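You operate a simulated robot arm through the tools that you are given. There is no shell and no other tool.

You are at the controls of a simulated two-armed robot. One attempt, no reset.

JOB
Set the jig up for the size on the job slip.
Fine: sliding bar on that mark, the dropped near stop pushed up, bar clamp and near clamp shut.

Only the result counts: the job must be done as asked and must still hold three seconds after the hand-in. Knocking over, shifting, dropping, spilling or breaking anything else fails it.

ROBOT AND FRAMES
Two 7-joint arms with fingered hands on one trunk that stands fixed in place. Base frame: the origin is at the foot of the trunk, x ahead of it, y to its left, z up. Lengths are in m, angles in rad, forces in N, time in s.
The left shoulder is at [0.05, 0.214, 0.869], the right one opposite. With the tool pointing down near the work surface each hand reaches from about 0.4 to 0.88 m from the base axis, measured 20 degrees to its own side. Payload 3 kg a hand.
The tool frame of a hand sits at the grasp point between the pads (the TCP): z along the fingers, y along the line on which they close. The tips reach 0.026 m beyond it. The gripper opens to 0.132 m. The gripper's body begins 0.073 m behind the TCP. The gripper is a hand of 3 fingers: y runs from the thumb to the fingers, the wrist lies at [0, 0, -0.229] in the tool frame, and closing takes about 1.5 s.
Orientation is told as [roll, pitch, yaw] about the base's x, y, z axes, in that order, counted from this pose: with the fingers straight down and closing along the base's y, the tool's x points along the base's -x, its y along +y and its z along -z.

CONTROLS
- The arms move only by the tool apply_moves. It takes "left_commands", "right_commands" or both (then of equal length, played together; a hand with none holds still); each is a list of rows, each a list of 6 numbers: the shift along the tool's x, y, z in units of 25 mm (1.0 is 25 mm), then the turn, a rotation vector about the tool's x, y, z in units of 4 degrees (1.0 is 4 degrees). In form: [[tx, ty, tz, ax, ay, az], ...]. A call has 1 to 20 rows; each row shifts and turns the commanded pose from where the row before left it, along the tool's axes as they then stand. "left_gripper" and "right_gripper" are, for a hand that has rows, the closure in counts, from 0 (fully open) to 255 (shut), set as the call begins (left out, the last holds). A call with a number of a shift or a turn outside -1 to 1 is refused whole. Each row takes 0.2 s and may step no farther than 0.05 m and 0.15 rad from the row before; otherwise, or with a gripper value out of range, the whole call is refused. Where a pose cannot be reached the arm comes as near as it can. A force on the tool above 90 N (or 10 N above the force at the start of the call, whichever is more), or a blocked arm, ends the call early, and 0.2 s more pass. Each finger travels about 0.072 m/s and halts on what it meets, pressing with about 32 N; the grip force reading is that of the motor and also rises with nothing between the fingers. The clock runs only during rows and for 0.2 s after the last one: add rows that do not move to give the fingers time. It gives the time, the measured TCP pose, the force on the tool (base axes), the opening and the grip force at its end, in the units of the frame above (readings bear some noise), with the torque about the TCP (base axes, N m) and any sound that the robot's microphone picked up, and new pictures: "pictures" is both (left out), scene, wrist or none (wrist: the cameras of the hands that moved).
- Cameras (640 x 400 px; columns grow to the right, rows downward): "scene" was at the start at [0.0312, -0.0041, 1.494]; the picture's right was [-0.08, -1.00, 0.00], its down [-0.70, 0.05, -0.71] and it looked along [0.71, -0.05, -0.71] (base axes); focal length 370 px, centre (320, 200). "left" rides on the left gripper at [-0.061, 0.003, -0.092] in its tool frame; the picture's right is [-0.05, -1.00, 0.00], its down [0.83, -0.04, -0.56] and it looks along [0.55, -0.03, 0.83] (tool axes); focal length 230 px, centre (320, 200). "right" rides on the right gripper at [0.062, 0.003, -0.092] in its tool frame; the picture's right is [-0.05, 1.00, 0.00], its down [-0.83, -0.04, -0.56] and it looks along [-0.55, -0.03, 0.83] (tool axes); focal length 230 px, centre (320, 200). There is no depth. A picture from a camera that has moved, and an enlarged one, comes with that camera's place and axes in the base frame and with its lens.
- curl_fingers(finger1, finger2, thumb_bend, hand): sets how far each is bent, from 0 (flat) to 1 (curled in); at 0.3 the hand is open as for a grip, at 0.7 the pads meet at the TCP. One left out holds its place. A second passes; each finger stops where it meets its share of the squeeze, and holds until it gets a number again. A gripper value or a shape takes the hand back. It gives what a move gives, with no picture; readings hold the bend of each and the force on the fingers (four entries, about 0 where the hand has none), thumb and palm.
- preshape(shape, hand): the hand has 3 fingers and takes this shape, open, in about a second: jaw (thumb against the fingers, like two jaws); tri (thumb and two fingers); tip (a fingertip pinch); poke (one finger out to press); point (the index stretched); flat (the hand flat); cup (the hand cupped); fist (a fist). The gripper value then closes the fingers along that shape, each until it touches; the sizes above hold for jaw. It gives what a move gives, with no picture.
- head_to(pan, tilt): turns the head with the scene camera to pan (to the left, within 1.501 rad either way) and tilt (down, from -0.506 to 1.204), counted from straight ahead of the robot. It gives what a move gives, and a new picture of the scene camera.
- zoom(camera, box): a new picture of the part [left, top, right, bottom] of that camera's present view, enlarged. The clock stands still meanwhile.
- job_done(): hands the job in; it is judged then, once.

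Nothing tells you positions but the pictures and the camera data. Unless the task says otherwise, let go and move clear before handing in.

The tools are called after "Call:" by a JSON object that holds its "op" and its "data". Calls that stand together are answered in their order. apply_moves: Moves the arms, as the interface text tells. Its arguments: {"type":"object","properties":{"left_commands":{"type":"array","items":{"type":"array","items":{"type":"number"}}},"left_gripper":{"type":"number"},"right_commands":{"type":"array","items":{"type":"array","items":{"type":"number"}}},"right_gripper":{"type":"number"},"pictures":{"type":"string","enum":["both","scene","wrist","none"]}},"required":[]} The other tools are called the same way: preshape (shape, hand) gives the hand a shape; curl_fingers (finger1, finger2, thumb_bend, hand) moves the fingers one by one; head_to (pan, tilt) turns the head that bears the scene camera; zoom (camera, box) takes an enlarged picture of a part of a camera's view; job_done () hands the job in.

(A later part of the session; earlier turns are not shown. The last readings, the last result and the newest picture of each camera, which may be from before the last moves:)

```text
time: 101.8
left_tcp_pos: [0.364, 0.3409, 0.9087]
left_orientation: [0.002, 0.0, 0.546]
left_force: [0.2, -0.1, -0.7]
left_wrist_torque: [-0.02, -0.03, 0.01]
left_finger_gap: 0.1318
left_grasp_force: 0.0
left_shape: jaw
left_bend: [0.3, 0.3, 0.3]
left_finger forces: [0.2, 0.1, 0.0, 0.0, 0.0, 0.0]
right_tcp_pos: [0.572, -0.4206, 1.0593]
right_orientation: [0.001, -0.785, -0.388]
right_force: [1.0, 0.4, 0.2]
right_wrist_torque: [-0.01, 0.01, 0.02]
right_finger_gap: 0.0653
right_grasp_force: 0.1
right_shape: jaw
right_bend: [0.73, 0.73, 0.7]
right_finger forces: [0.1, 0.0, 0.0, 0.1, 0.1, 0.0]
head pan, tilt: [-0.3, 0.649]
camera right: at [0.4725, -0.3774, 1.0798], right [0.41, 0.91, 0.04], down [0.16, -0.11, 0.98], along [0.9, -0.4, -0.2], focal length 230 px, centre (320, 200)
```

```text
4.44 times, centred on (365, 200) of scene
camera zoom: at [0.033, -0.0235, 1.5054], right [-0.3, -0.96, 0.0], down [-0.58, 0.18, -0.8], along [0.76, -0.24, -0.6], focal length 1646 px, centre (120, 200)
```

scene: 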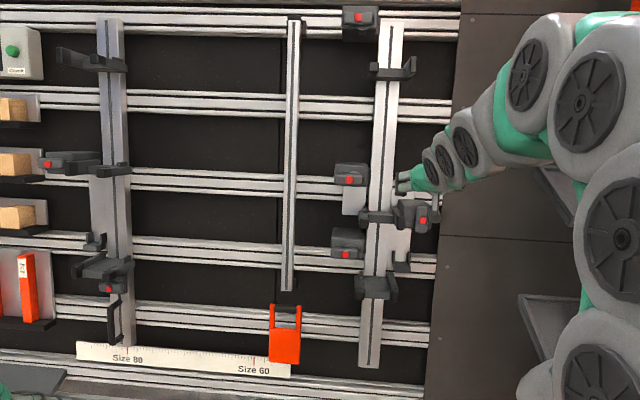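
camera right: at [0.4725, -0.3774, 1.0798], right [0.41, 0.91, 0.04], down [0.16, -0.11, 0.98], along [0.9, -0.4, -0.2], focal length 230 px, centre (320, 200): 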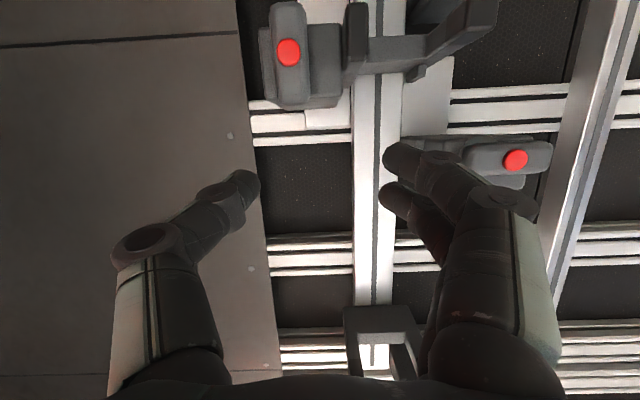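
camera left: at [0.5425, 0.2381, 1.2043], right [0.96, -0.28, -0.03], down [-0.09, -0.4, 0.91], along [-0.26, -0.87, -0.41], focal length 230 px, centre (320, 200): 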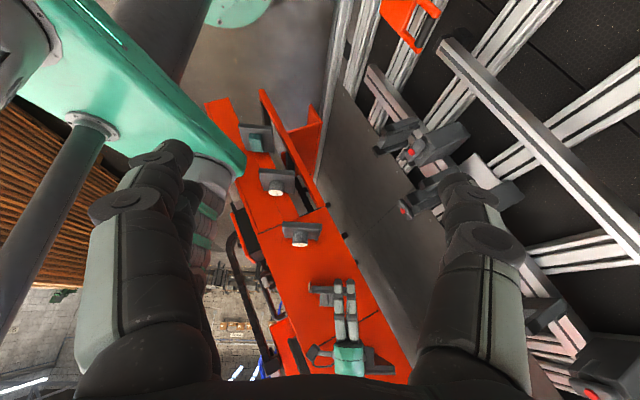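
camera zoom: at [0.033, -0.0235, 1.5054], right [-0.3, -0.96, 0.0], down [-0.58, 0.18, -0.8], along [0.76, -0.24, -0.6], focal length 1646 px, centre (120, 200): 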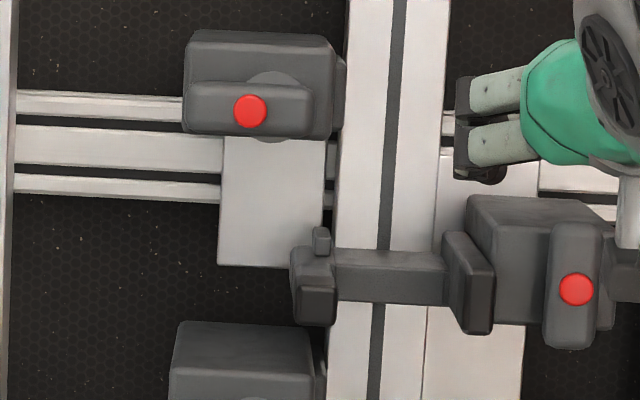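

The stop must rise about 8 cm to be level with its far twin. I'll pinch the near stop's left fork wing (free on both sides) with the right hand and lift gently, to learn whether it stays up by itself.

Call:
{"op": "apply_moves", "data": {"right_commands": [[0, 0.94, 0, 0, 0, 0], [0, 0.94, 0, 0, 0, 0], [0, 0.94, 0, 0, 0, 0], [0, 0.94, 0, 0, 0, 0], [0, 0.94, 0, 0, 0, 0], [0.86, 0, 0.56, 0, 0, 0], [0.86, 0, 0.56, 0, 0, 0], [0.86, 0, 0.56, 0, 0, 0], [0.86, 0, 0.56, 0, 0, 0]], "right_gripper": 140, "pictures": "both"}}

```text
time: 103.8
left_tcp_pos: [0.364, 0.3412, 0.9092]
left_orientation: [-0.001, 0.0, 0.548]
left_force: [-0.7, -0.7, 0.2]
left_wrist_torque: [-0.01, -0.03, 0.02]
left_finger_gap: 0.1321
left_grasp_force: 0.0
left_shape: jaw
left_bend: [0.3, 0.3, 0.3]
left_finger forces: [0.0, 0.0, 0.0, 0.0, 0.1, 0.0]
right_tcp_pos: [0.597, -0.3031, 0.9576]
right_orientation: [0.0, -0.785, -0.388]
right_force: [-0.5, 0.8, 0.0]
right_wrist_torque: [0.01, -0.02, -0.02]
right_finger_gap: 0.0601
right_grasp_force: 0.0
right_shape: jaw
right_bend: [0.73, 0.73, 0.7]
right_finger forces: [0.0, 0.0, 0.0, 0.0, 0.0, 0.0]
head pan, tilt: [-0.3, 0.649]
camera right: at [0.497, -0.2598, 0.9785], right [0.41, 0.91, 0.04], down [0.16, -0.11, 0.98], along [0.9, -0.4, -0.2], focal length 230 px, centre (320, 200)
```

scene: 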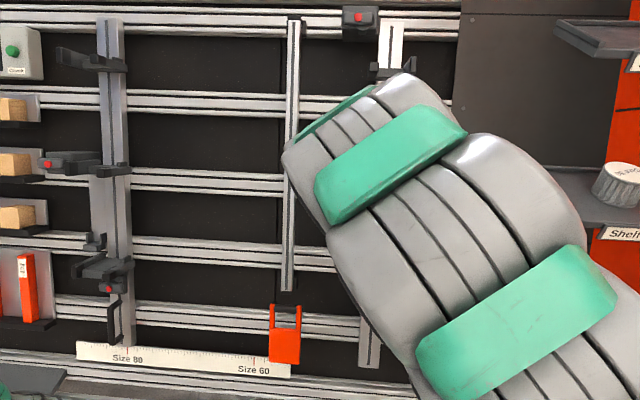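
right: 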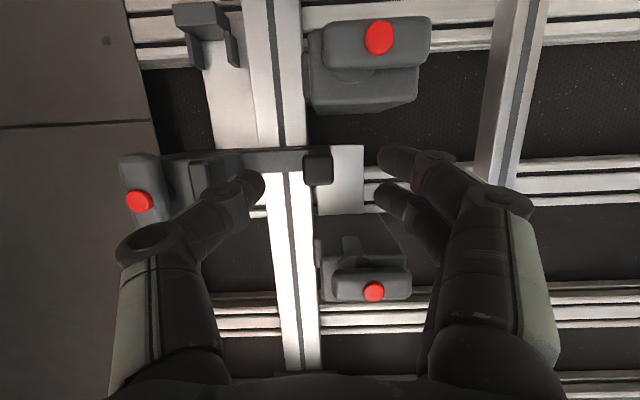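

The arm's elbow now blocks the head's view, but the wrist camera shows the left wing tip nearly centred between the fingers. I move in along the tool axis.

Call:
{"op": "apply_moves", "data": {"right_commands": [[-0.12, -0.03, 0.59, 0, 0, 0], [-0.12, -0.03, 0.59, 0, 0, 0], [-0.12, -0.03, 0.59, 0, 0, 0], [-0.12, -0.03, 0.59, 0, 0, 0]], "right_gripper": 140, "pictures": "wrist"}}

```text
time: 104.8
left_tcp_pos: [0.3642, 0.3422, 0.9081]
left_orientation: [-0.001, 0.0, 0.548]
left_force: [-0.4, -0.9, 0.1]
left_wrist_torque: [0.0, -0.02, 0.01]
left_finger_gap: 0.1322
left_grasp_force: 0.1
left_shape: jaw
left_bend: [0.3, 0.3, 0.3]
left_finger forces: [0.1, 0.0, 0.0, 0.0, 0.0, 0.0]
right_tcp_pos: [0.6442, -0.3279, 0.9238]
right_orientation: [0.001, -0.786, -0.39]
right_force: [-0.3, -0.4, -0.6]
right_wrist_torque: [0.0, -0.01, 0.02]
right_finger_gap: 0.0601
right_grasp_force: 0.1
right_shape: jaw
right_bend: [0.73, 0.73, 0.7]
right_finger forces: [0.1, 0.1, 0.1, 0.1, 0.0, 0.0]
head pan, tilt: [-0.3, 0.649]
camera right: at [0.5436, -0.2833, 0.945], right [0.41, 0.91, 0.04], down [0.16, -0.11, 0.98], along [0.9, -0.4, -0.2], focal length 230 px, centre (320, 200)
```

right: 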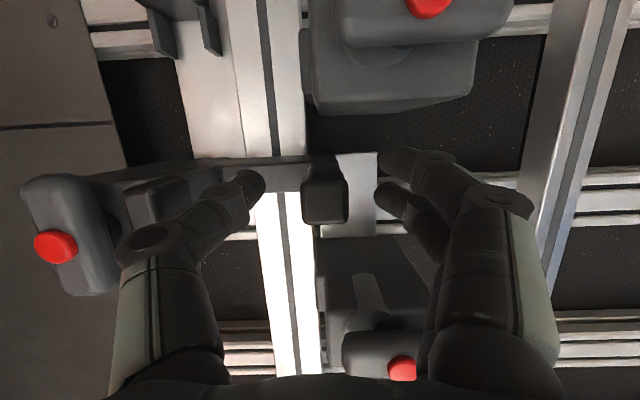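

Call:
{"op": "apply_moves", "data": {"right_commands": [[0, 0, 0, 0, 0, 0], [0, 0, 0, 0, 0, 0], [0, 0, 0, 0, 0, 0], [0, 0, 0, 0, 0, 0], [0, 0, 0, 0, 0, 0], [0, 0, 0, 0, 0, 0]], "right_gripper": 255, "pictures": "wrist"}}

```text
time: 106.2
left_tcp_pos: [0.3643, 0.3419, 0.9099]
left_orientation: [0.001, 0.0, 0.548]
left_force: [0.6, 1.3, 0.0]
left_wrist_torque: [-0.02, 0.02, -0.02]
left_finger_gap: 0.1318
left_grasp_force: 0.1
left_shape: jaw
left_bend: [0.3, 0.3, 0.3]
left_finger forces: [0.1, 0.0, 0.1, 0.0, 0.0, 0.0]
right_tcp_pos: [0.643, -0.3284, 0.9241]
right_orientation: [0.001, -0.787, -0.389]
right_force: [0.5, -3.2, -10.1]
right_wrist_torque: [-0.22, 0.15, 0.04]
right_finger_gap: 0.0138
right_grasp_force: 32.1
right_shape: jaw
right_bend: [0.72, 0.73, 0.7]
right_finger forces: [13.2, 15.1, 0.1, 0.0, 30.0, 0.1]
head pan, tilt: [-0.3, 0.649]
camera right: at [0.5434, -0.2836, 0.9447], right [0.41, 0.91, 0.04], down [0.16, -0.11, 0.98], along [0.9, -0.4, -0.2], focal length 230 px, centre (320, 200)
```

right: 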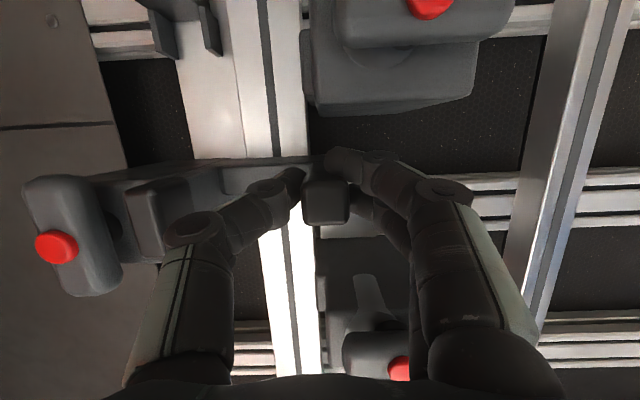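

The wing is gripped (gap 13.8 mm). I lift 2 cm along the bar in small steps and watch the force.

Call:
{"op": "apply_moves", "data": {"right_commands": [[-0.19, 0, -0.058, 0, 0, 0], [-0.19, 0, -0.058, 0, 0, 0], [-0.19, 0, -0.058, 0, 0, 0], [-0.19, 0, -0.058, 0, 0, 0], [0, 0, 0, 0, 0, 0]], "pictures": "wrist"}}

```text
time: 107.4
left_tcp_pos: [0.3631, 0.343, 0.909]
left_orientation: [-0.001, 0.001, 0.548]
left_force: [0.5, 0.2, 0.5]
left_wrist_torque: [0.01, -0.02, 0.03]
left_finger_gap: 0.1319
left_grasp_force: 0.1
left_shape: jaw
left_bend: [0.3, 0.3, 0.3]
left_finger forces: [0.0, 0.1, 0.0, 0.1, 0.0, 0.0]
right_tcp_pos: [0.6519, -0.3306, 0.9422]
right_orientation: [0.001, -0.786, -0.39]
right_force: [9.2, -10.7, -13.3]
right_wrist_torque: [-0.34, 0.1, -0.07]
right_finger_gap: 0.0126
right_grasp_force: 32.0
right_shape: jaw
right_bend: [0.72, 0.72, 0.7]
right_finger forces: [13.0, 13.9, 0.1, 0.0, 31.1, 0.1]
head pan, tilt: [-0.3, 0.649]
camera right: at [0.552, -0.2864, 0.9635], right [0.41, 0.91, 0.04], down [0.16, -0.11, 0.98], along [0.9, -0.4, -0.2], focal length 230 px, centre (320, 200)
```

right: 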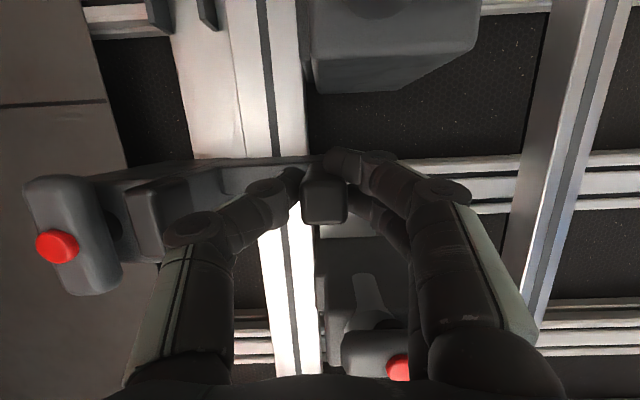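

The stop and clamp A move together with the hand, so this is indeed the dropped stop. I keep lifting in steps.

Call:
{"op": "apply_moves", "data": {"right_commands": [[-0.19, 0, -0.058, 0, 0, 0], [-0.19, 0, -0.058, 0, 0, 0], [-0.19, 0, -0.058, 0, 0, 0], [-0.19, 0, -0.058, 0, 0, 0], [0, 0, 0, 0, 0, 0]], "pictures": "wrist"}}

```text
time: 108.6
left_tcp_pos: [0.364, 0.3414, 0.9086]
left_orientation: [-0.001, 0.001, 0.548]
left_force: [-0.3, 0.3, -0.2]
left_wrist_torque: [0.0, 0.01, 0.03]
left_finger_gap: 0.132
left_grasp_force: 0.1
left_shape: jaw
left_bend: [0.3, 0.3, 0.3]
left_finger forces: [0.0, 0.0, 0.0, 0.0, 0.0, 0.0]
right_tcp_pos: [0.6592, -0.3335, 0.9596]
right_orientation: [0.0, -0.782, -0.389]
right_force: [17.3, -12.5, -20.8]
right_wrist_torque: [-0.3, 0.07, 0.01]
right_finger_gap: 0.0118
right_grasp_force: 32.4
right_shape: jaw
right_bend: [0.72, 0.72, 0.7]
right_finger forces: [14.2, 13.1, 0.1, 0.0, 27.3, 0.0]
head pan, tilt: [-0.3, 0.649]
camera right: at [0.5595, -0.2893, 0.9807], right [0.41, 0.91, 0.04], down [0.17, -0.11, 0.98], along [0.9, -0.4, -0.2], focal length 230 px, centre (320, 200)
```

right: 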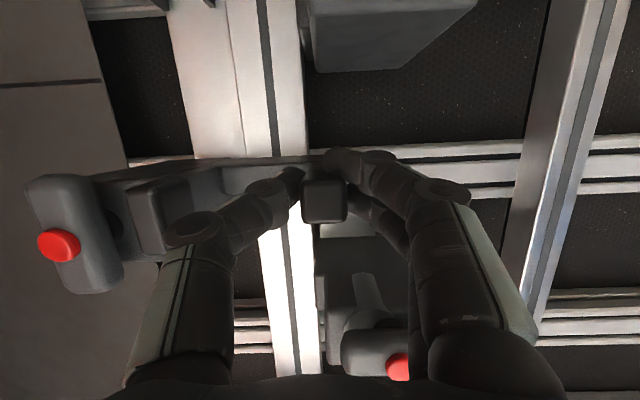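

Call:
{"op": "apply_moves", "data": {"right_commands": [[-0.023, 0, 0.076, 0, 0, 0], [0, 0, 0, 0, 0, 0]], "pictures": "none"}}

```text
time: 109.2
left_tcp_pos: [0.3639, 0.3423, 0.9081]
left_orientation: [-0.001, 0.002, 0.548]
left_force: [0.0, 0.1, -0.1]
left_wrist_torque: [-0.02, 0.02, 0.0]
left_finger_gap: 0.1318
left_grasp_force: 0.0
left_shape: jaw
left_bend: [0.3, 0.3, 0.3]
left_finger forces: [0.0, 0.1, 0.1, 0.0, 0.0, 0.0]
right_tcp_pos: [0.6604, -0.3341, 0.9599]
right_orientation: [0.001, -0.785, -0.387]
right_force: [-5.8, -0.3, -6.6]
right_wrist_torque: [-0.26, 0.16, 0.05]
right_finger_gap: 0.0122
right_grasp_force: 31.9
right_shape: jaw
right_bend: [0.72, 0.72, 0.7]
right_finger forces: [15.1, 15.9, 0.0, 0.1, 31.2, 0.0]
head pan, tilt: [-0.3, 0.649]
```

Call:
{"op": "zoom", "data": {"camera": "right", "box": [200, 100, 480, 400]}}

Call:
{"op": "head_to", "data": {"pan": -0.6, "tilt": 0.6}}

```text
1.33 times, centred on (340, 250) of right
camera zoom: at [0.5609, -0.2902, 0.9803], right [0.41, 0.91, 0.04], down [0.16, -0.11, 0.98], along [0.9, -0.4, -0.2], focal length 307 px, centre (293, 133)
```

zoom: 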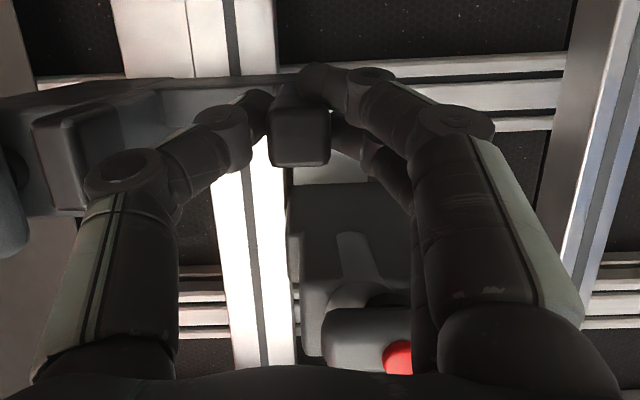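

```text
time: 110.0
left_tcp_pos: [0.3639, 0.3418, 0.9096]
left_orientation: [-0.002, 0.0, 0.549]
left_force: [0.5, -0.3, 0.1]
left_wrist_torque: [-0.03, 0.01, 0.0]
left_finger_gap: 0.1319
left_grasp_force: 0.0
left_shape: jaw
left_bend: [0.3, 0.3, 0.3]
left_finger forces: [0.0, 0.0, 0.0, 0.0, 0.1, 0.0]
right_tcp_pos: [0.6604, -0.3339, 0.9595]
right_orientation: [0.002, -0.785, -0.388]
right_force: [-6.7, -1.7, -3.9]
right_wrist_torque: [-0.29, 0.1, 0.03]
right_finger_gap: 0.0127
right_grasp_force: 31.6
right_shape: jaw
right_bend: [0.72, 0.72, 0.7]
right_finger forces: [14.0, 16.2, 0.0, 0.1, 32.2, 0.1]
head pan, tilt: [-0.6, 0.6]
```

scene: 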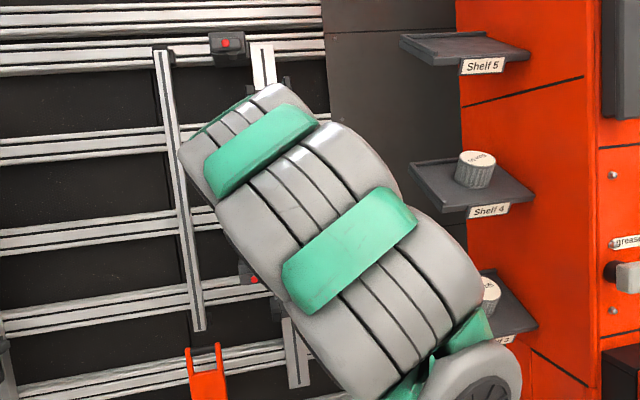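

Call:
{"op": "apply_moves", "data": {"right_commands": [[-0.193, 0, -0.048, 0, 0, 0], [-0.193, 0, -0.048, 0, 0, 0], [0, 0, 0, 0, 0, 0]], "pictures": "wrist"}}

```text
time: 110.8
left_tcp_pos: [0.3635, 0.3417, 0.9087]
left_orientation: [0.002, 0.0, 0.545]
left_force: [-0.8, 0.1, -0.1]
left_wrist_torque: [0.03, -0.02, -0.01]
left_finger_gap: 0.1321
left_grasp_force: 0.1
left_shape: jaw
left_bend: [0.3, 0.3, 0.3]
left_finger forces: [0.1, 0.1, 0.1, 0.1, 0.0, 0.0]
right_tcp_pos: [0.6663, -0.3351, 0.9679]
right_orientation: [0.0, -0.784, -0.388]
right_force: [-20.9, 0.3, 1.3]
right_wrist_torque: [-0.34, 0.22, 0.0]
right_finger_gap: 0.0136
right_grasp_force: 31.9
right_shape: jaw
right_bend: [0.73, 0.73, 0.71]
right_finger forces: [15.5, 17.9, 0.0, 0.0, 38.1, 0.0]
head pan, tilt: [-0.6, 0.6]
camera right: at [0.5661, -0.2921, 0.9885], right [0.41, 0.91, 0.04], down [0.16, -0.11, 0.98], along [0.9, -0.4, -0.2], focal length 230 px, centre (320, 200)
```

right: 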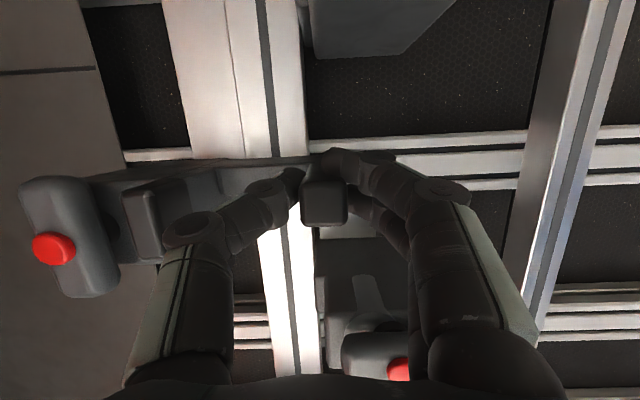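

Call:
{"op": "apply_moves", "data": {"right_commands": [[-0.184, 0, -0.077, 0, 0, 0], [-0.184, 0, -0.077, 0, 0, 0], [0, 0, 0, 0, 0, 0]], "pictures": "wrist"}}

```text
time: 111.6
left_tcp_pos: [0.3636, 0.3419, 0.9097]
left_orientation: [-0.001, 0.001, 0.547]
left_force: [0.0, 0.3, -0.5]
left_wrist_torque: [-0.01, 0.0, -0.02]
left_finger_gap: 0.1319
left_grasp_force: 0.2
left_shape: jaw
left_bend: [0.3, 0.3, 0.3]
left_finger forces: [0.0, 0.0, 0.0, 0.0, 0.1, 0.0]
right_tcp_pos: [0.6686, -0.3376, 0.9753]
right_orientation: [-0.001, -0.786, -0.389]
right_force: [-4.3, -6.0, -6.6]
right_wrist_torque: [-0.35, 0.14, 0.02]
right_finger_gap: 0.0132
right_grasp_force: 31.5
right_shape: jaw
right_bend: [0.73, 0.72, 0.7]
right_finger forces: [14.9, 16.8, 0.0, 0.1, 34.8, 0.0]
head pan, tilt: [-0.6, 0.6]
camera right: at [0.57, -0.2936, 0.9982], right [0.41, 0.91, 0.04], down [0.16, -0.11, 0.98], along [0.9, -0.4, -0.2], focal length 230 px, centre (320, 200)
```

right: 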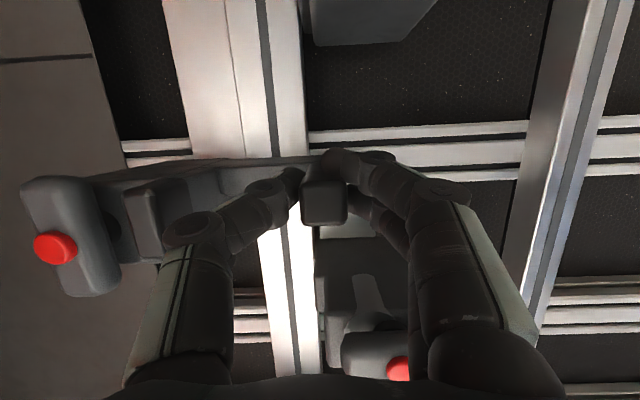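

Clamp C and clamp A both ride with this stop, and I'm carrying roughly 6 N along the bar, so it would fall if released here. I continue lifting to find its upper limit.

Call:
{"op": "apply_moves", "data": {"right_commands": [[-0.19, 0, -0.058, 0, 0, 0], [-0.19, 0, -0.058, 0, 0, 0], [-0.19, 0, -0.058, 0, 0, 0], [0, 0, 0, 0, 0, 0]], "pictures": "wrist"}}

```text
time: 112.6
left_tcp_pos: [0.3632, 0.3405, 0.9086]
left_orientation: [0.001, -0.001, 0.547]
left_force: [-0.3, 0.4, -0.1]
left_wrist_torque: [-0.01, 0.02, 0.01]
left_finger_gap: 0.1321
left_grasp_force: 0.0
left_shape: jaw
left_bend: [0.3, 0.3, 0.3]
left_finger forces: [0.0, 0.0, 0.0, 0.0, 0.0, 0.1]
right_tcp_pos: [0.6752, -0.3392, 0.9908]
right_orientation: [0.001, -0.786, -0.387]
right_force: [-3.2, -7.1, -7.5]
right_wrist_torque: [-0.34, 0.11, -0.03]
right_finger_gap: 0.0128
right_grasp_force: 32.5
right_shape: jaw
right_bend: [0.73, 0.72, 0.7]
right_finger forces: [14.9, 16.4, 0.0, 0.0, 34.6, 0.1]
head pan, tilt: [-0.6, 0.6]
camera right: at [0.5761, -0.2961, 1.0108], right [0.41, 0.91, 0.04], down [0.16, -0.11, 0.98], along [0.9, -0.4, -0.2], focal length 230 px, centre (320, 200)
```

right: 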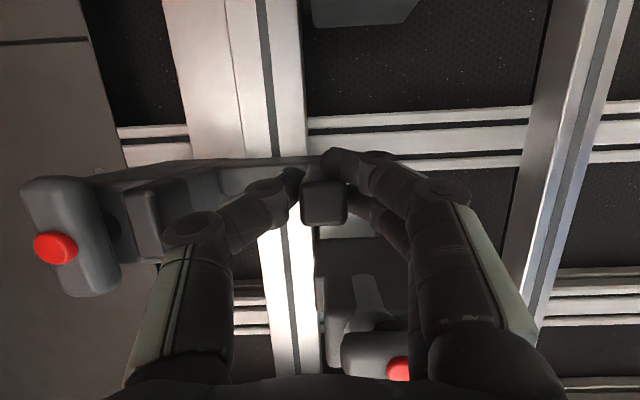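

Call:
{"op": "apply_moves", "data": {"right_commands": [[-0.19, 0, -0.058, 0, 0, 0], [-0.19, 0, -0.058, 0, 0, 0], [0, 0, 0, 0, 0, 0]], "pictures": "none"}}

Call:
{"op": "apply_moves", "data": {"right_commands": [[-0.15, 0, -0.046, 0, 0, 0], [0, 0, 0, 0, 0, 0]], "pictures": "wrist"}}

```text
time: 113.4
left_tcp_pos: [0.3641, 0.341, 0.9093]
left_orientation: [0.001, 0.0, 0.549]
left_force: [-0.2, 0.7, 0.0]
left_wrist_torque: [-0.02, -0.01, -0.03]
left_finger_gap: 0.1319
left_grasp_force: 0.0
left_shape: jaw
left_bend: [0.3, 0.3, 0.3]
left_finger forces: [0.1, 0.1, 0.1, 0.1, 0.0, 0.1]
right_tcp_pos: [0.6803, -0.3429, 0.9994]
right_orientation: [0.0, -0.783, -0.386]
right_force: [1.4, -6.4, -11.6]
right_wrist_torque: [-0.31, 0.12, 0.05]
right_finger_gap: 0.0128
right_grasp_force: 32.0
right_shape: jaw
right_bend: [0.73, 0.72, 0.7]
right_finger forces: [15.6, 16.8, 0.0, 0.0, 31.9, 0.1]
head pan, tilt: [-0.6, 0.6]
```

```text
time: 114.0
left_tcp_pos: [0.3641, 0.3419, 0.9092]
left_orientation: [0.0, 0.0, 0.547]
left_force: [0.3, 0.3, 0.2]
left_wrist_torque: [-0.02, -0.02, -0.01]
left_finger_gap: 0.132
left_grasp_force: 0.0
left_shape: jaw
left_bend: [0.3, 0.3, 0.3]
left_finger forces: [0.0, 0.1, 0.0, 0.0, 0.0, 0.0]
right_tcp_pos: [0.6813, -0.342, 1.0025]
right_orientation: [-0.002, -0.784, -0.387]
right_force: [-7.6, 3.4, -22.8]
right_wrist_torque: [-0.24, 0.33, 0.2]
right_finger_gap: 0.0127
right_grasp_force: 32.2
right_shape: jaw
right_bend: [0.72, 0.72, 0.7]
right_finger forces: [23.7, 17.6, 0.1, 0.0, 28.7, 0.0]
head pan, tilt: [-0.6, 0.6]
camera right: at [0.5817, -0.299, 1.0229], right [0.41, 0.91, 0.04], down [0.17, -0.11, 0.98], along [0.9, -0.4, -0.2], focal length 230 px, centre (320, 200)
```

right: 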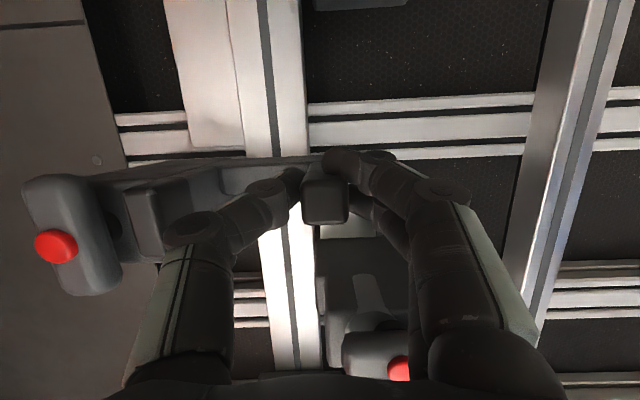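

The force jumped at +8.8 cm, so that is the stop's upper limit, level with the far one. I back off a hair to see what load remains.

Call:
{"op": "apply_moves", "data": {"right_commands": [[0.038, 0, 0.012, 0, 0, 0], [0, 0, 0, 0, 0, 0]], "pictures": "none"}}

Call:
{"op": "apply_moves", "data": {"right_commands": [[0.076, 0, 0.024, 0, 0, 0], [0, 0, 0, 0, 0, 0]], "pictures": "none"}}

```text
time: 114.6
left_tcp_pos: [0.363, 0.3425, 0.9091]
left_orientation: [0.0, 0.0, 0.549]
left_force: [-0.9, -0.3, -0.5]
left_wrist_torque: [-0.02, -0.03, -0.02]
left_finger_gap: 0.1317
left_grasp_force: 0.1
left_shape: jaw
left_bend: [0.3, 0.3, 0.3]
left_finger forces: [0.0, 0.0, 0.0, 0.1, 0.0, 0.0]
right_tcp_pos: [0.681, -0.343, 1.0024]
right_orientation: [-0.001, -0.786, -0.388]
right_force: [-7.1, 0.9, -16.8]
right_wrist_torque: [-0.26, 0.29, 0.14]
right_finger_gap: 0.0128
right_grasp_force: 32.0
right_shape: jaw
right_bend: [0.73, 0.72, 0.7]
right_finger forces: [20.6, 17.0, 0.0, 0.0, 29.9, 0.0]
head pan, tilt: [-0.6, 0.6]
```

```text
time: 115.2
left_tcp_pos: [0.3652, 0.3425, 0.9094]
left_orientation: [0.002, 0.0, 0.545]
left_force: [0.3, 0.8, 0.3]
left_wrist_torque: [0.01, 0.01, -0.01]
left_finger_gap: 0.1318
left_grasp_force: 0.1
left_shape: jaw
left_bend: [0.3, 0.3, 0.3]
left_finger forces: [0.0, 0.1, 0.1, 0.0, 0.1, 0.0]
right_tcp_pos: [0.6814, -0.3411, 1.0014]
right_orientation: [0.0, -0.787, -0.389]
right_force: [2.3, -9.1, -3.9]
right_wrist_torque: [-0.35, 0.0, 0.01]
right_finger_gap: 0.0126
right_grasp_force: 32.1
right_shape: jaw
right_bend: [0.73, 0.72, 0.7]
right_finger forces: [12.1, 15.2, 0.0, 0.0, 32.6, 0.0]
head pan, tilt: [-0.6, 0.6]
```

Call:
{"op": "apply_moves", "data": {"right_commands": [[0.076, 0, 0.024, 0, 0, 0], [0, 0, 0, 0, 0, 0], [0, 0, 0, 0, 0, 0]], "pictures": "none"}}

Call:
{"op": "apply_moves", "data": {"right_commands": [[0.076, 0, 0.024, 0, 0, 0], [0, 0, 0, 0, 0, 0], [0, 0, 0, 0, 0, 0]], "pictures": "wrist"}}

```text
time: 116.0
left_tcp_pos: [0.3623, 0.3417, 0.9082]
left_orientation: [-0.002, 0.001, 0.549]
left_force: [-0.1, 0.2, -0.3]
left_wrist_torque: [-0.01, 0.0, 0.0]
left_finger_gap: 0.1319
left_grasp_force: 0.0
left_shape: jaw
left_bend: [0.3, 0.3, 0.3]
left_finger forces: [0.1, 0.0, 0.0, 0.1, 0.0, 0.0]
right_tcp_pos: [0.679, -0.3413, 0.9979]
right_orientation: [0.001, -0.786, -0.387]
right_force: [-0.2, -8.8, -0.6]
right_wrist_torque: [-0.37, -0.02, -0.01]
right_finger_gap: 0.0127
right_grasp_force: 32.1
right_shape: jaw
right_bend: [0.73, 0.72, 0.7]
right_finger forces: [12.1, 15.1, 0.0, 0.1, 33.7, 0.0]
head pan, tilt: [-0.6, 0.6]
```

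```text
time: 116.8
left_tcp_pos: [0.364, 0.3421, 0.909]
left_orientation: [0.001, -0.001, 0.548]
left_force: [1.0, -0.8, 0.3]
left_wrist_torque: [0.0, 0.02, 0.01]
left_finger_gap: 0.1321
left_grasp_force: 0.1
left_shape: jaw
left_bend: [0.3, 0.3, 0.3]
left_finger forces: [0.0, 0.0, 0.0, 0.0, 0.0, 0.1]
right_tcp_pos: [0.6783, -0.3407, 0.9957]
right_orientation: [-0.001, -0.785, -0.389]
right_force: [4.1, -7.5, -4.0]
right_wrist_torque: [-0.37, 0.03, 0.01]
right_finger_gap: 0.0124
right_grasp_force: 31.7
right_shape: jaw
right_bend: [0.73, 0.72, 0.7]
right_finger forces: [12.3, 15.6, 0.0, 0.0, 31.9, 0.0]
head pan, tilt: [-0.6, 0.6]
camera right: at [0.5787, -0.2975, 1.017], right [0.41, 0.91, 0.04], down [0.16, -0.11, 0.98], along [0.9, -0.4, -0.2], focal length 230 px, centre (320, 200)
```

right: 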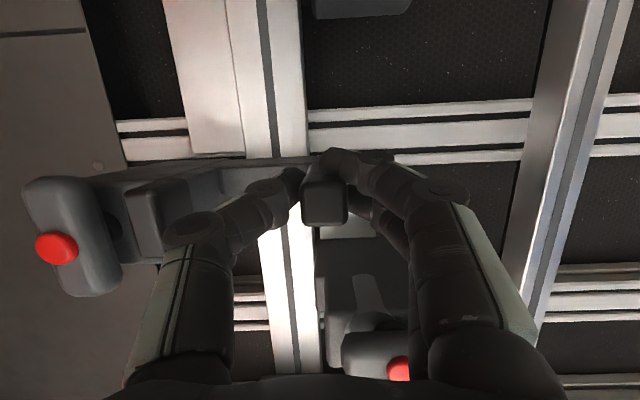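

Raising takes ~8.5 N and lowering ~0 N along the bar, so friction about balances gravity. I'll lower it close to the bottom and release there, as a safe test of whether it stays put.

Call:
{"op": "apply_moves", "data": {"right_commands": [[0.38, 0, 0.117, 0, 0, 0], [0.38, 0, 0.117, 0, 0, 0], [0.38, 0, 0.117, 0, 0, 0], [0.38, 0, 0.117, 0, 0, 0], [0.38, 0, 0.117, 0, 0, 0], [0.38, 0, 0.117, 0, 0, 0], [0, 0, 0, 0, 0, 0]], "pictures": "none"}}

Call:
{"op": "apply_moves", "data": {"right_commands": [[0, 0, 0, 0, 0, 0], [0, 0, 0, 0, 0, 0], [0, 0, 0, 0, 0, 0], [0, 0, 0, 0, 0, 0], [0, 0, 0, 0, 0, 0]], "right_gripper": 160, "pictures": "wrist"}}

```text
time: 118.4
left_tcp_pos: [0.3644, 0.3416, 0.9088]
left_orientation: [0.0, 0.0, 0.548]
left_force: [-0.6, 0.3, -0.2]
left_wrist_torque: [0.02, -0.01, 0.0]
left_finger_gap: 0.1318
left_grasp_force: 0.0
left_shape: jaw
left_bend: [0.3, 0.3, 0.3]
left_finger forces: [0.0, 0.0, 0.0, 0.0, 0.0, 0.0]
right_tcp_pos: [0.6541, -0.3301, 0.9451]
right_orientation: [-0.001, -0.786, -0.391]
right_force: [-5.6, -8.8, 1.0]
right_wrist_torque: [-0.38, 0.06, -0.08]
right_finger_gap: 0.0132
right_grasp_force: 32.0
right_shape: jaw
right_bend: [0.73, 0.72, 0.7]
right_finger forces: [11.5, 15.7, 0.0, 0.0, 35.5, 0.1]
head pan, tilt: [-0.6, 0.6]
```

```text
time: 119.6
left_tcp_pos: [0.3644, 0.3421, 0.9091]
left_orientation: [-0.001, 0.0, 0.549]
left_force: [-0.8, 0.2, -0.3]
left_wrist_torque: [0.01, 0.0, -0.01]
left_finger_gap: 0.1317
left_grasp_force: 0.1
left_shape: jaw
left_bend: [0.3, 0.3, 0.3]
left_finger forces: [0.0, 0.0, 0.0, 0.0, 0.0, 0.0]
right_tcp_pos: [0.6534, -0.3305, 0.9443]
right_orientation: [-0.001, -0.785, -0.388]
right_force: [-0.2, -0.5, 0.0]
right_wrist_torque: [0.0, 0.0, -0.02]
right_finger_gap: 0.0488
right_grasp_force: 0.0
right_shape: jaw
right_bend: [0.74, 0.74, 0.7]
right_finger forces: [0.0, 0.0, 0.0, 0.0, 0.1, 0.1]
head pan, tilt: [-0.6, 0.6]
camera right: at [0.5539, -0.2867, 0.9647], right [0.41, 0.91, 0.04], down [0.16, -0.11, 0.98], along [0.9, -0.4, -0.2], focal length 230 px, centre (320, 200)
```

right: 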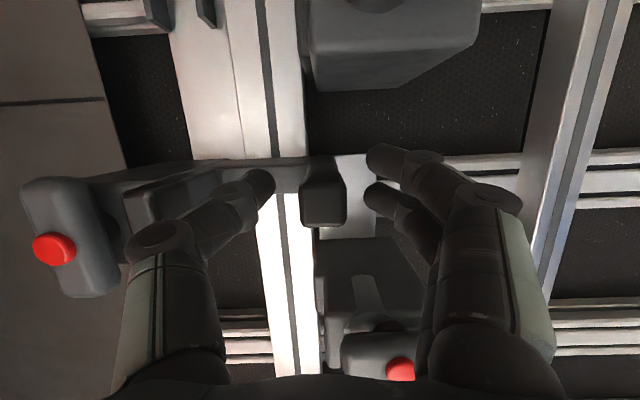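

It stays where it is left, so friction holds it. I re-grip and lift to the top limit.

Call:
{"op": "apply_moves", "data": {"right_commands": [[0, 0, 0, 0, 0, 0], [0, 0, 0, 0, 0, 0], [0, 0, 0, 0, 0, 0], [0, 0, 0, 0, 0, 0], [0, 0, 0, 0, 0, 0]], "right_gripper": 255, "pictures": "none"}}

Call:
{"op": "apply_moves", "data": {"right_commands": [[-0.38, 0, -0.117, 0, 0, 0], [-0.38, 0, -0.117, 0, 0, 0], [-0.38, 0, -0.117, 0, 0, 0], [-0.38, 0, -0.117, 0, 0, 0], [-0.38, 0, -0.117, 0, 0, 0], [-0.38, 0, -0.117, 0, 0, 0], [0, 0, 0, 0, 0, 0]], "pictures": "none"}}

```text
time: 120.8
left_tcp_pos: [0.365, 0.3416, 0.9085]
left_orientation: [0.001, -0.001, 0.549]
left_force: [0.4, -0.6, 0.0]
left_wrist_torque: [0.01, 0.01, -0.02]
left_finger_gap: 0.1321
left_grasp_force: 0.0
left_shape: jaw
left_bend: [0.3, 0.3, 0.3]
left_finger forces: [0.0, 0.1, 0.0, 0.0, 0.0, 0.0]
right_tcp_pos: [0.6529, -0.3315, 0.9436]
right_orientation: [-0.001, -0.785, -0.387]
right_force: [0.7, -4.5, -8.5]
right_wrist_torque: [-0.29, 0.08, 0.05]
right_finger_gap: 0.0129
right_grasp_force: 32.0
right_shape: jaw
right_bend: [0.72, 0.73, 0.7]
right_finger forces: [13.0, 15.0, 0.0, 0.0, 29.8, 0.0]
head pan, tilt: [-0.6, 0.6]
```

```text
time: 122.4
left_tcp_pos: [0.3635, 0.3419, 0.909]
left_orientation: [0.001, 0.002, 0.547]
left_force: [1.1, -0.2, 0.3]
left_wrist_torque: [-0.01, -0.02, 0.0]
left_finger_gap: 0.1321
left_grasp_force: 0.2
left_shape: jaw
left_bend: [0.3, 0.3, 0.3]
left_finger forces: [0.0, 0.1, 0.0, 0.0, 0.0, 0.0]
right_tcp_pos: [0.6786, -0.3405, 0.9958]
right_orientation: [-0.001, -0.784, -0.388]
right_force: [6.8, -6.8, -15.6]
right_wrist_torque: [-0.3, 0.07, 0.01]
right_finger_gap: 0.0118
right_grasp_force: 32.2
right_shape: jaw
right_bend: [0.72, 0.72, 0.7]
right_finger forces: [13.7, 14.9, 0.0, 0.1, 29.2, 0.1]
head pan, tilt: [-0.6, 0.6]
```

Next, small steps up until the limit is felt.

Call:
{"op": "apply_moves", "data": {"right_commands": [[-0.15, 0, -0.03, 0, 0, 0], [0, 0, 0, 0, 0, 0]], "pictures": "none"}}

Call:
{"op": "apply_moves", "data": {"right_commands": [[-0.15, 0, -0.03, 0, 0, 0], [0, 0, 0, 0, 0, 0]], "pictures": "none"}}

Call:
{"op": "apply_moves", "data": {"right_commands": [[-0.08, 0, -0.02, 0, 0, 0], [0, 0, 0, 0, 0, 0]], "pictures": "none"}}

```text
time: 123.0
left_tcp_pos: [0.3645, 0.3406, 0.9086]
left_orientation: [0.0, 0.0, 0.547]
left_force: [-0.4, -0.1, -0.8]
left_wrist_torque: [0.04, 0.02, 0.01]
left_finger_gap: 0.1319
left_grasp_force: 0.0
left_shape: jaw
left_bend: [0.3, 0.3, 0.3]
left_finger forces: [0.0, 0.1, 0.1, 0.0, 0.0, 0.0]
right_tcp_pos: [0.6809, -0.3417, 1.0001]
right_orientation: [0.0, -0.786, -0.388]
right_force: [5.2, -5.5, -13.0]
right_wrist_torque: [-0.3, 0.11, -0.01]
right_finger_gap: 0.0118
right_grasp_force: 32.5
right_shape: jaw
right_bend: [0.72, 0.72, 0.7]
right_finger forces: [13.7, 15.3, 0.0, 0.0, 29.2, 0.0]
head pan, tilt: [-0.6, 0.6]
```

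```text
time: 123.6
left_tcp_pos: [0.3633, 0.342, 0.9093]
left_orientation: [0.0, 0.0, 0.549]
left_force: [0.4, -0.3, 0.5]
left_wrist_torque: [0.03, 0.01, 0.0]
left_finger_gap: 0.132
left_grasp_force: 0.1
left_shape: jaw
left_bend: [0.3, 0.3, 0.3]
left_finger forces: [0.1, 0.0, 0.0, 0.0, 0.0, 0.0]
right_tcp_pos: [0.6816, -0.3426, 1.0008]
right_orientation: [-0.003, -0.78, -0.386]
right_force: [-15.9, 9.3, -28.0]
right_wrist_torque: [-0.28, 0.4, 0.22]
right_finger_gap: 0.012
right_grasp_force: 32.1
right_shape: jaw
right_bend: [0.72, 0.72, 0.7]
right_finger forces: [29.0, 17.6, 0.0, 0.1, 28.5, 0.0]
head pan, tilt: [-0.6, 0.6]
```

```text
time: 124.2
left_tcp_pos: [0.3633, 0.3429, 0.9093]
left_orientation: [0.001, 0.001, 0.548]
left_force: [-0.3, 0.6, 0.9]
left_wrist_torque: [-0.03, -0.02, -0.02]
left_finger_gap: 0.1322
left_grasp_force: 0.0
left_shape: jaw
left_bend: [0.3, 0.3, 0.3]
left_finger forces: [0.0, 0.1, 0.0, 0.0, 0.0, 0.1]
right_tcp_pos: [0.6827, -0.3436, 1.0021]
right_orientation: [-0.005, -0.778, -0.386]
right_force: [-40.9, 22.0, -55.8]
right_wrist_torque: [-0.29, 0.87, 0.59]
right_finger_gap: 0.0116
right_grasp_force: 32.3
right_shape: jaw
right_bend: [0.72, 0.72, 0.7]
right_finger forces: [53.8, 18.9, 0.0, 0.0, 27.7, 0.0]
head pan, tilt: [-0.6, 0.6]
```

The top limit is firmly reached. I back off slightly to relax, then open the fingers.

Call:
{"op": "apply_moves", "data": {"right_commands": [[0.1, 0, 0.03, 0, 0, 0], [0, 0, 0, 0, 0, 0]], "pictures": "none"}}

Call:
{"op": "apply_moves", "data": {"right_commands": [[0, 0, 0, 0, 0, 0], [0, 0, 0, 0, 0, 0], [0, 0, 0, 0, 0, 0], [0, 0, 0, 0, 0, 0], [0, 0, 0, 0, 0, 0]], "right_gripper": 140, "pictures": "wrist"}}

```text
time: 124.8
left_tcp_pos: [0.3627, 0.341, 0.9086]
left_orientation: [0.001, -0.002, 0.547]
left_force: [-0.3, -0.5, 0.3]
left_wrist_torque: [-0.01, 0.02, 0.02]
left_finger_gap: 0.1321
left_grasp_force: 0.1
left_shape: jaw
left_bend: [0.3, 0.3, 0.3]
left_finger forces: [0.0, 0.0, 0.0, 0.0, 0.1, 0.0]
right_tcp_pos: [0.6816, -0.3433, 1.0018]
right_orientation: [-0.002, -0.783, -0.388]
right_force: [-30.1, 13.7, -53.8]
right_wrist_torque: [-0.34, 0.78, 0.39]
right_finger_gap: 0.0117
right_grasp_force: 31.6
right_shape: jaw
right_bend: [0.72, 0.72, 0.7]
right_finger forces: [48.2, 17.6, 0.0, 0.1, 28.0, 0.0]
head pan, tilt: [-0.6, 0.6]
```

```text
time: 126.0
left_tcp_pos: [0.3631, 0.3414, 0.9087]
left_orientation: [-0.001, -0.001, 0.545]
left_force: [-0.2, -0.4, -0.7]
left_wrist_torque: [0.0, 0.0, -0.01]
left_finger_gap: 0.1318
left_grasp_force: 0.1
left_shape: jaw
left_bend: [0.3, 0.3, 0.3]
left_finger forces: [0.0, 0.0, 0.0, 0.0, 0.0, 0.0]
right_tcp_pos: [0.6821, -0.3436, 1.0016]
right_orientation: [0.0, -0.785, -0.389]
right_force: [-24.7, -16.3, -45.9]
right_wrist_torque: [-0.74, 0.69, 0.16]
right_finger_gap: 0.0489
right_grasp_force: 0.1
right_shape: jaw
right_bend: [0.75, 0.73, 0.7]
right_finger forces: [42.2, 0.0, 0.0, 0.0, 0.1, 0.1]
head pan, tilt: [-0.6, 0.6]
camera right: at [0.5822, -0.2999, 1.0227], right [0.41, 0.91, 0.04], down [0.17, -0.11, 0.98], along [0.9, -0.4, -0.2], focal length 230 px, centre (320, 200)
```

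right: 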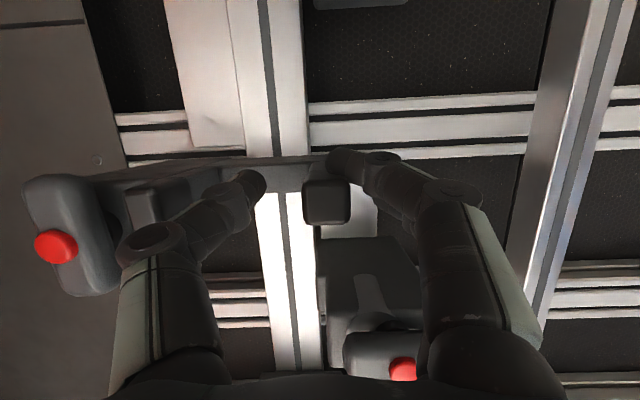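

Finger 1 is still pressing up against the underside of the wing. I ease down a few millimetres to relieve it.

Call:
{"op": "apply_moves", "data": {"right_commands": [[0.1, 0, 0.03, 0, 0, 0], [0.1, 0, 0.03, 0, 0, 0], [0, 0, 0, 0, 0, 0]], "right_gripper": 140, "pictures": "wrist"}}

```text
time: 126.8
left_tcp_pos: [0.3635, 0.3428, 0.9095]
left_orientation: [0.0, 0.0, 0.547]
left_force: [-0.5, -0.1, -0.4]
left_wrist_torque: [-0.02, 0.03, -0.05]
left_finger_gap: 0.1318
left_grasp_force: 0.0
left_shape: jaw
left_bend: [0.3, 0.3, 0.3]
left_finger forces: [0.0, 0.0, 0.0, 0.1, 0.1, 0.0]
right_tcp_pos: [0.681, -0.3423, 1.0001]
right_orientation: [0.003, -0.789, -0.387]
right_force: [0.2, 0.1, -0.2]
right_wrist_torque: [-0.05, -0.02, -0.01]
right_finger_gap: 0.0592
right_grasp_force: 0.0
right_shape: jaw
right_bend: [0.73, 0.73, 0.7]
right_finger forces: [0.1, 0.0, 0.0, 0.0, 0.0, 0.1]
head pan, tilt: [-0.6, 0.6]
camera right: at [0.5817, -0.2972, 1.0198], right [0.41, 0.91, 0.04], down [0.16, -0.11, 0.98], along [0.9, -0.4, -0.19], focal length 230 px, centre (320, 200)
```

right: 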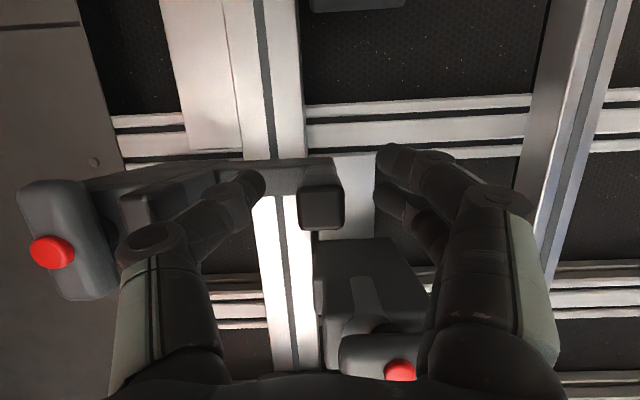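

The stop rests at its top limit on its own. I retract the right hand, close the fingers into a poker, and move to the right of lever A's upper end.

Call:
{"op": "apply_moves", "data": {"right_commands": [[0, 0, -0.8, 0, 0, 0], [0, 0, -0.8, 0, 0, 0], [0, 0, -0.8, 0, 0, 0], [0, 0, -0.8, 0, 0, 0]], "right_gripper": 140, "pictures": "wrist"}}

Call:
{"op": "apply_moves", "data": {"right_commands": [[-0.257, -0.994, -0.078, 0, 0, 0], [-0.257, -0.994, -0.078, 0, 0, 0], [-0.257, -0.994, -0.078, 0, 0, 0], [-0.257, -0.994, -0.078, 0, 0, 0], [-0.257, -0.994, -0.078, 0, 0, 0], [-0.257, -0.994, -0.078, 0, 0, 0], [-0.257, -0.994, -0.078, 0, 0, 0]], "right_gripper": 255, "pictures": "both"}}

```text
time: 127.8
left_tcp_pos: [0.3632, 0.3419, 0.909]
left_orientation: [-0.002, -0.001, 0.547]
left_force: [0.1, -0.4, -0.5]
left_wrist_torque: [0.04, -0.01, -0.03]
left_finger_gap: 0.1319
left_grasp_force: 0.1
left_shape: jaw
left_bend: [0.3, 0.3, 0.3]
left_finger forces: [0.0, 0.0, 0.1, 0.0, 0.0, 0.0]
right_tcp_pos: [0.628, -0.3192, 1.0542]
right_orientation: [0.001, -0.786, -0.388]
right_force: [0.5, 0.4, 0.8]
right_wrist_torque: [0.0, -0.01, -0.01]
right_finger_gap: 0.0591
right_grasp_force: 0.1
right_shape: jaw
right_bend: [0.73, 0.73, 0.7]
right_finger forces: [0.0, 0.0, 0.1, 0.0, 0.0, 0.0]
head pan, tilt: [-0.6, 0.6]
camera right: at [0.5277, -0.2759, 1.0745], right [0.41, 0.91, 0.04], down [0.16, -0.11, 0.98], along [0.9, -0.4, -0.2], focal length 230 px, centre (320, 200)
```

right: 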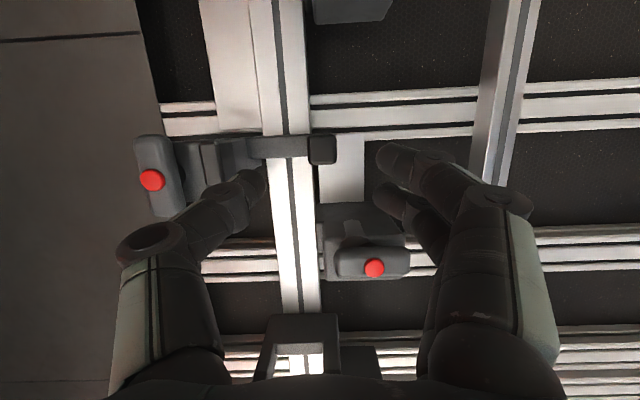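

```text
time: 129.4
left_tcp_pos: [0.363, 0.3415, 0.9088]
left_orientation: [-0.001, -0.001, 0.55]
left_force: [0.2, 0.3, -0.3]
left_wrist_torque: [0.0, -0.03, -0.01]
left_finger_gap: 0.132
left_grasp_force: 0.0
left_shape: jaw
left_bend: [0.3, 0.3, 0.3]
left_finger forces: [0.1, 0.0, 0.0, 0.0, 0.0, 0.1]
right_tcp_pos: [0.5824, -0.4904, 1.0979]
right_orientation: [-0.001, -0.786, -0.387]
right_force: [-0.3, 0.5, -0.2]
right_wrist_torque: [0.0, 0.02, 0.03]
right_finger_gap: 0.0001
right_grasp_force: 31.4
right_shape: jaw
right_bend: [0.67, 0.67, 0.74]
right_finger forces: [0.0, 0.0, 0.0, 0.0, 0.1, 0.0]
head pan, tilt: [-0.6, 0.6]
camera right: at [0.4826, -0.4466, 1.1179], right [0.41, 0.91, 0.04], down [0.16, -0.11, 0.98], along [0.9, -0.4, -0.2], focal length 230 px, centre (320, 200)
```

scene: 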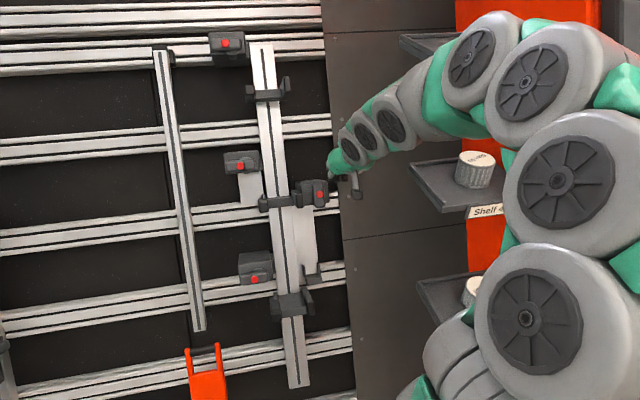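
right: 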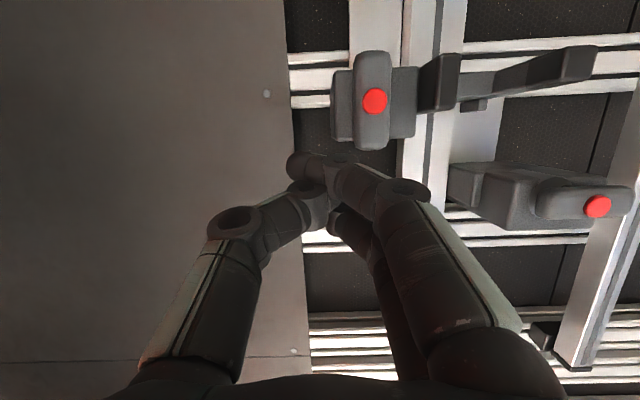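

My model predicts lever A's position within a pixel or two. I insert the closed fingertips just to the right of the lever's upper end.

Call:
{"op": "apply_moves", "data": {"right_commands": [[0, 0, 0.68, 0, 0, 0], [0, 0, 0.68, 0, 0, 0], [0, 0, 0.68, 0, 0, 0], [0, 0, 0.68, 0, 0, 0]], "pictures": "wrist"}}

Call:
{"op": "zoom", "data": {"camera": "scene", "box": [220, 120, 380, 320]}}

```text
time: 130.4
left_tcp_pos: [0.3639, 0.3424, 0.9085]
left_orientation: [-0.001, -0.001, 0.546]
left_force: [1.1, 0.1, 0.4]
left_wrist_torque: [-0.01, 0.0, 0.01]
left_finger_gap: 0.1319
left_grasp_force: 0.1
left_shape: jaw
left_bend: [0.3, 0.3, 0.3]
left_finger forces: [0.0, 0.0, 0.0, 0.0, 0.0, 0.0]
right_tcp_pos: [0.6278, -0.5086, 1.0488]
right_orientation: [0.0, -0.784, -0.388]
right_force: [0.5, 1.1, -0.1]
right_wrist_torque: [0.02, 0.02, -0.03]
right_finger_gap: 0.0
right_grasp_force: 32.2
right_shape: jaw
right_bend: [0.67, 0.67, 0.74]
right_finger forces: [0.1, 0.0, 0.0, 0.0, 0.0, 0.1]
head pan, tilt: [-0.6, 0.6]
camera right: at [0.5284, -0.4644, 1.0695], right [0.41, 0.91, 0.04], down [0.16, -0.11, 0.98], along [0.9, -0.4, -0.2], focal length 230 px, centre (320, 200)
```

right: 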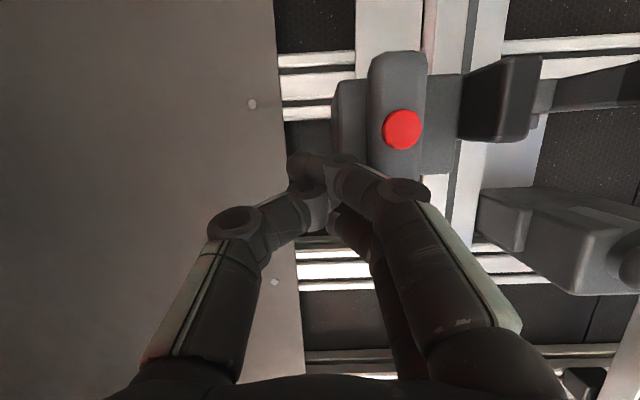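

```text
2.00 times, centred on (300, 220) of scene
camera zoom: at [0.0231, -0.0478, 1.5097], right [-0.56, -0.83, 0.0], down [-0.47, 0.32, -0.83], along [0.68, -0.47, -0.56], focal length 741 px, centre (360, 160)
```

zoom: 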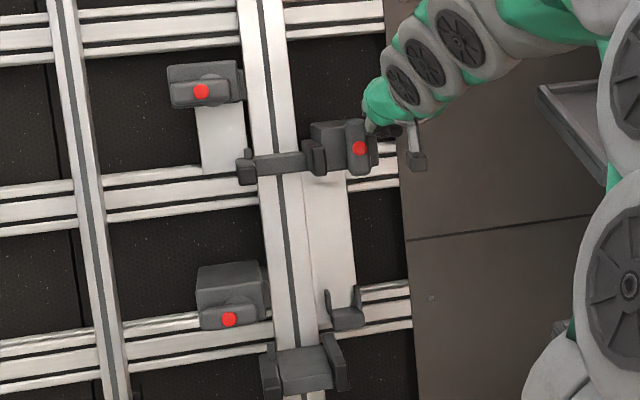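

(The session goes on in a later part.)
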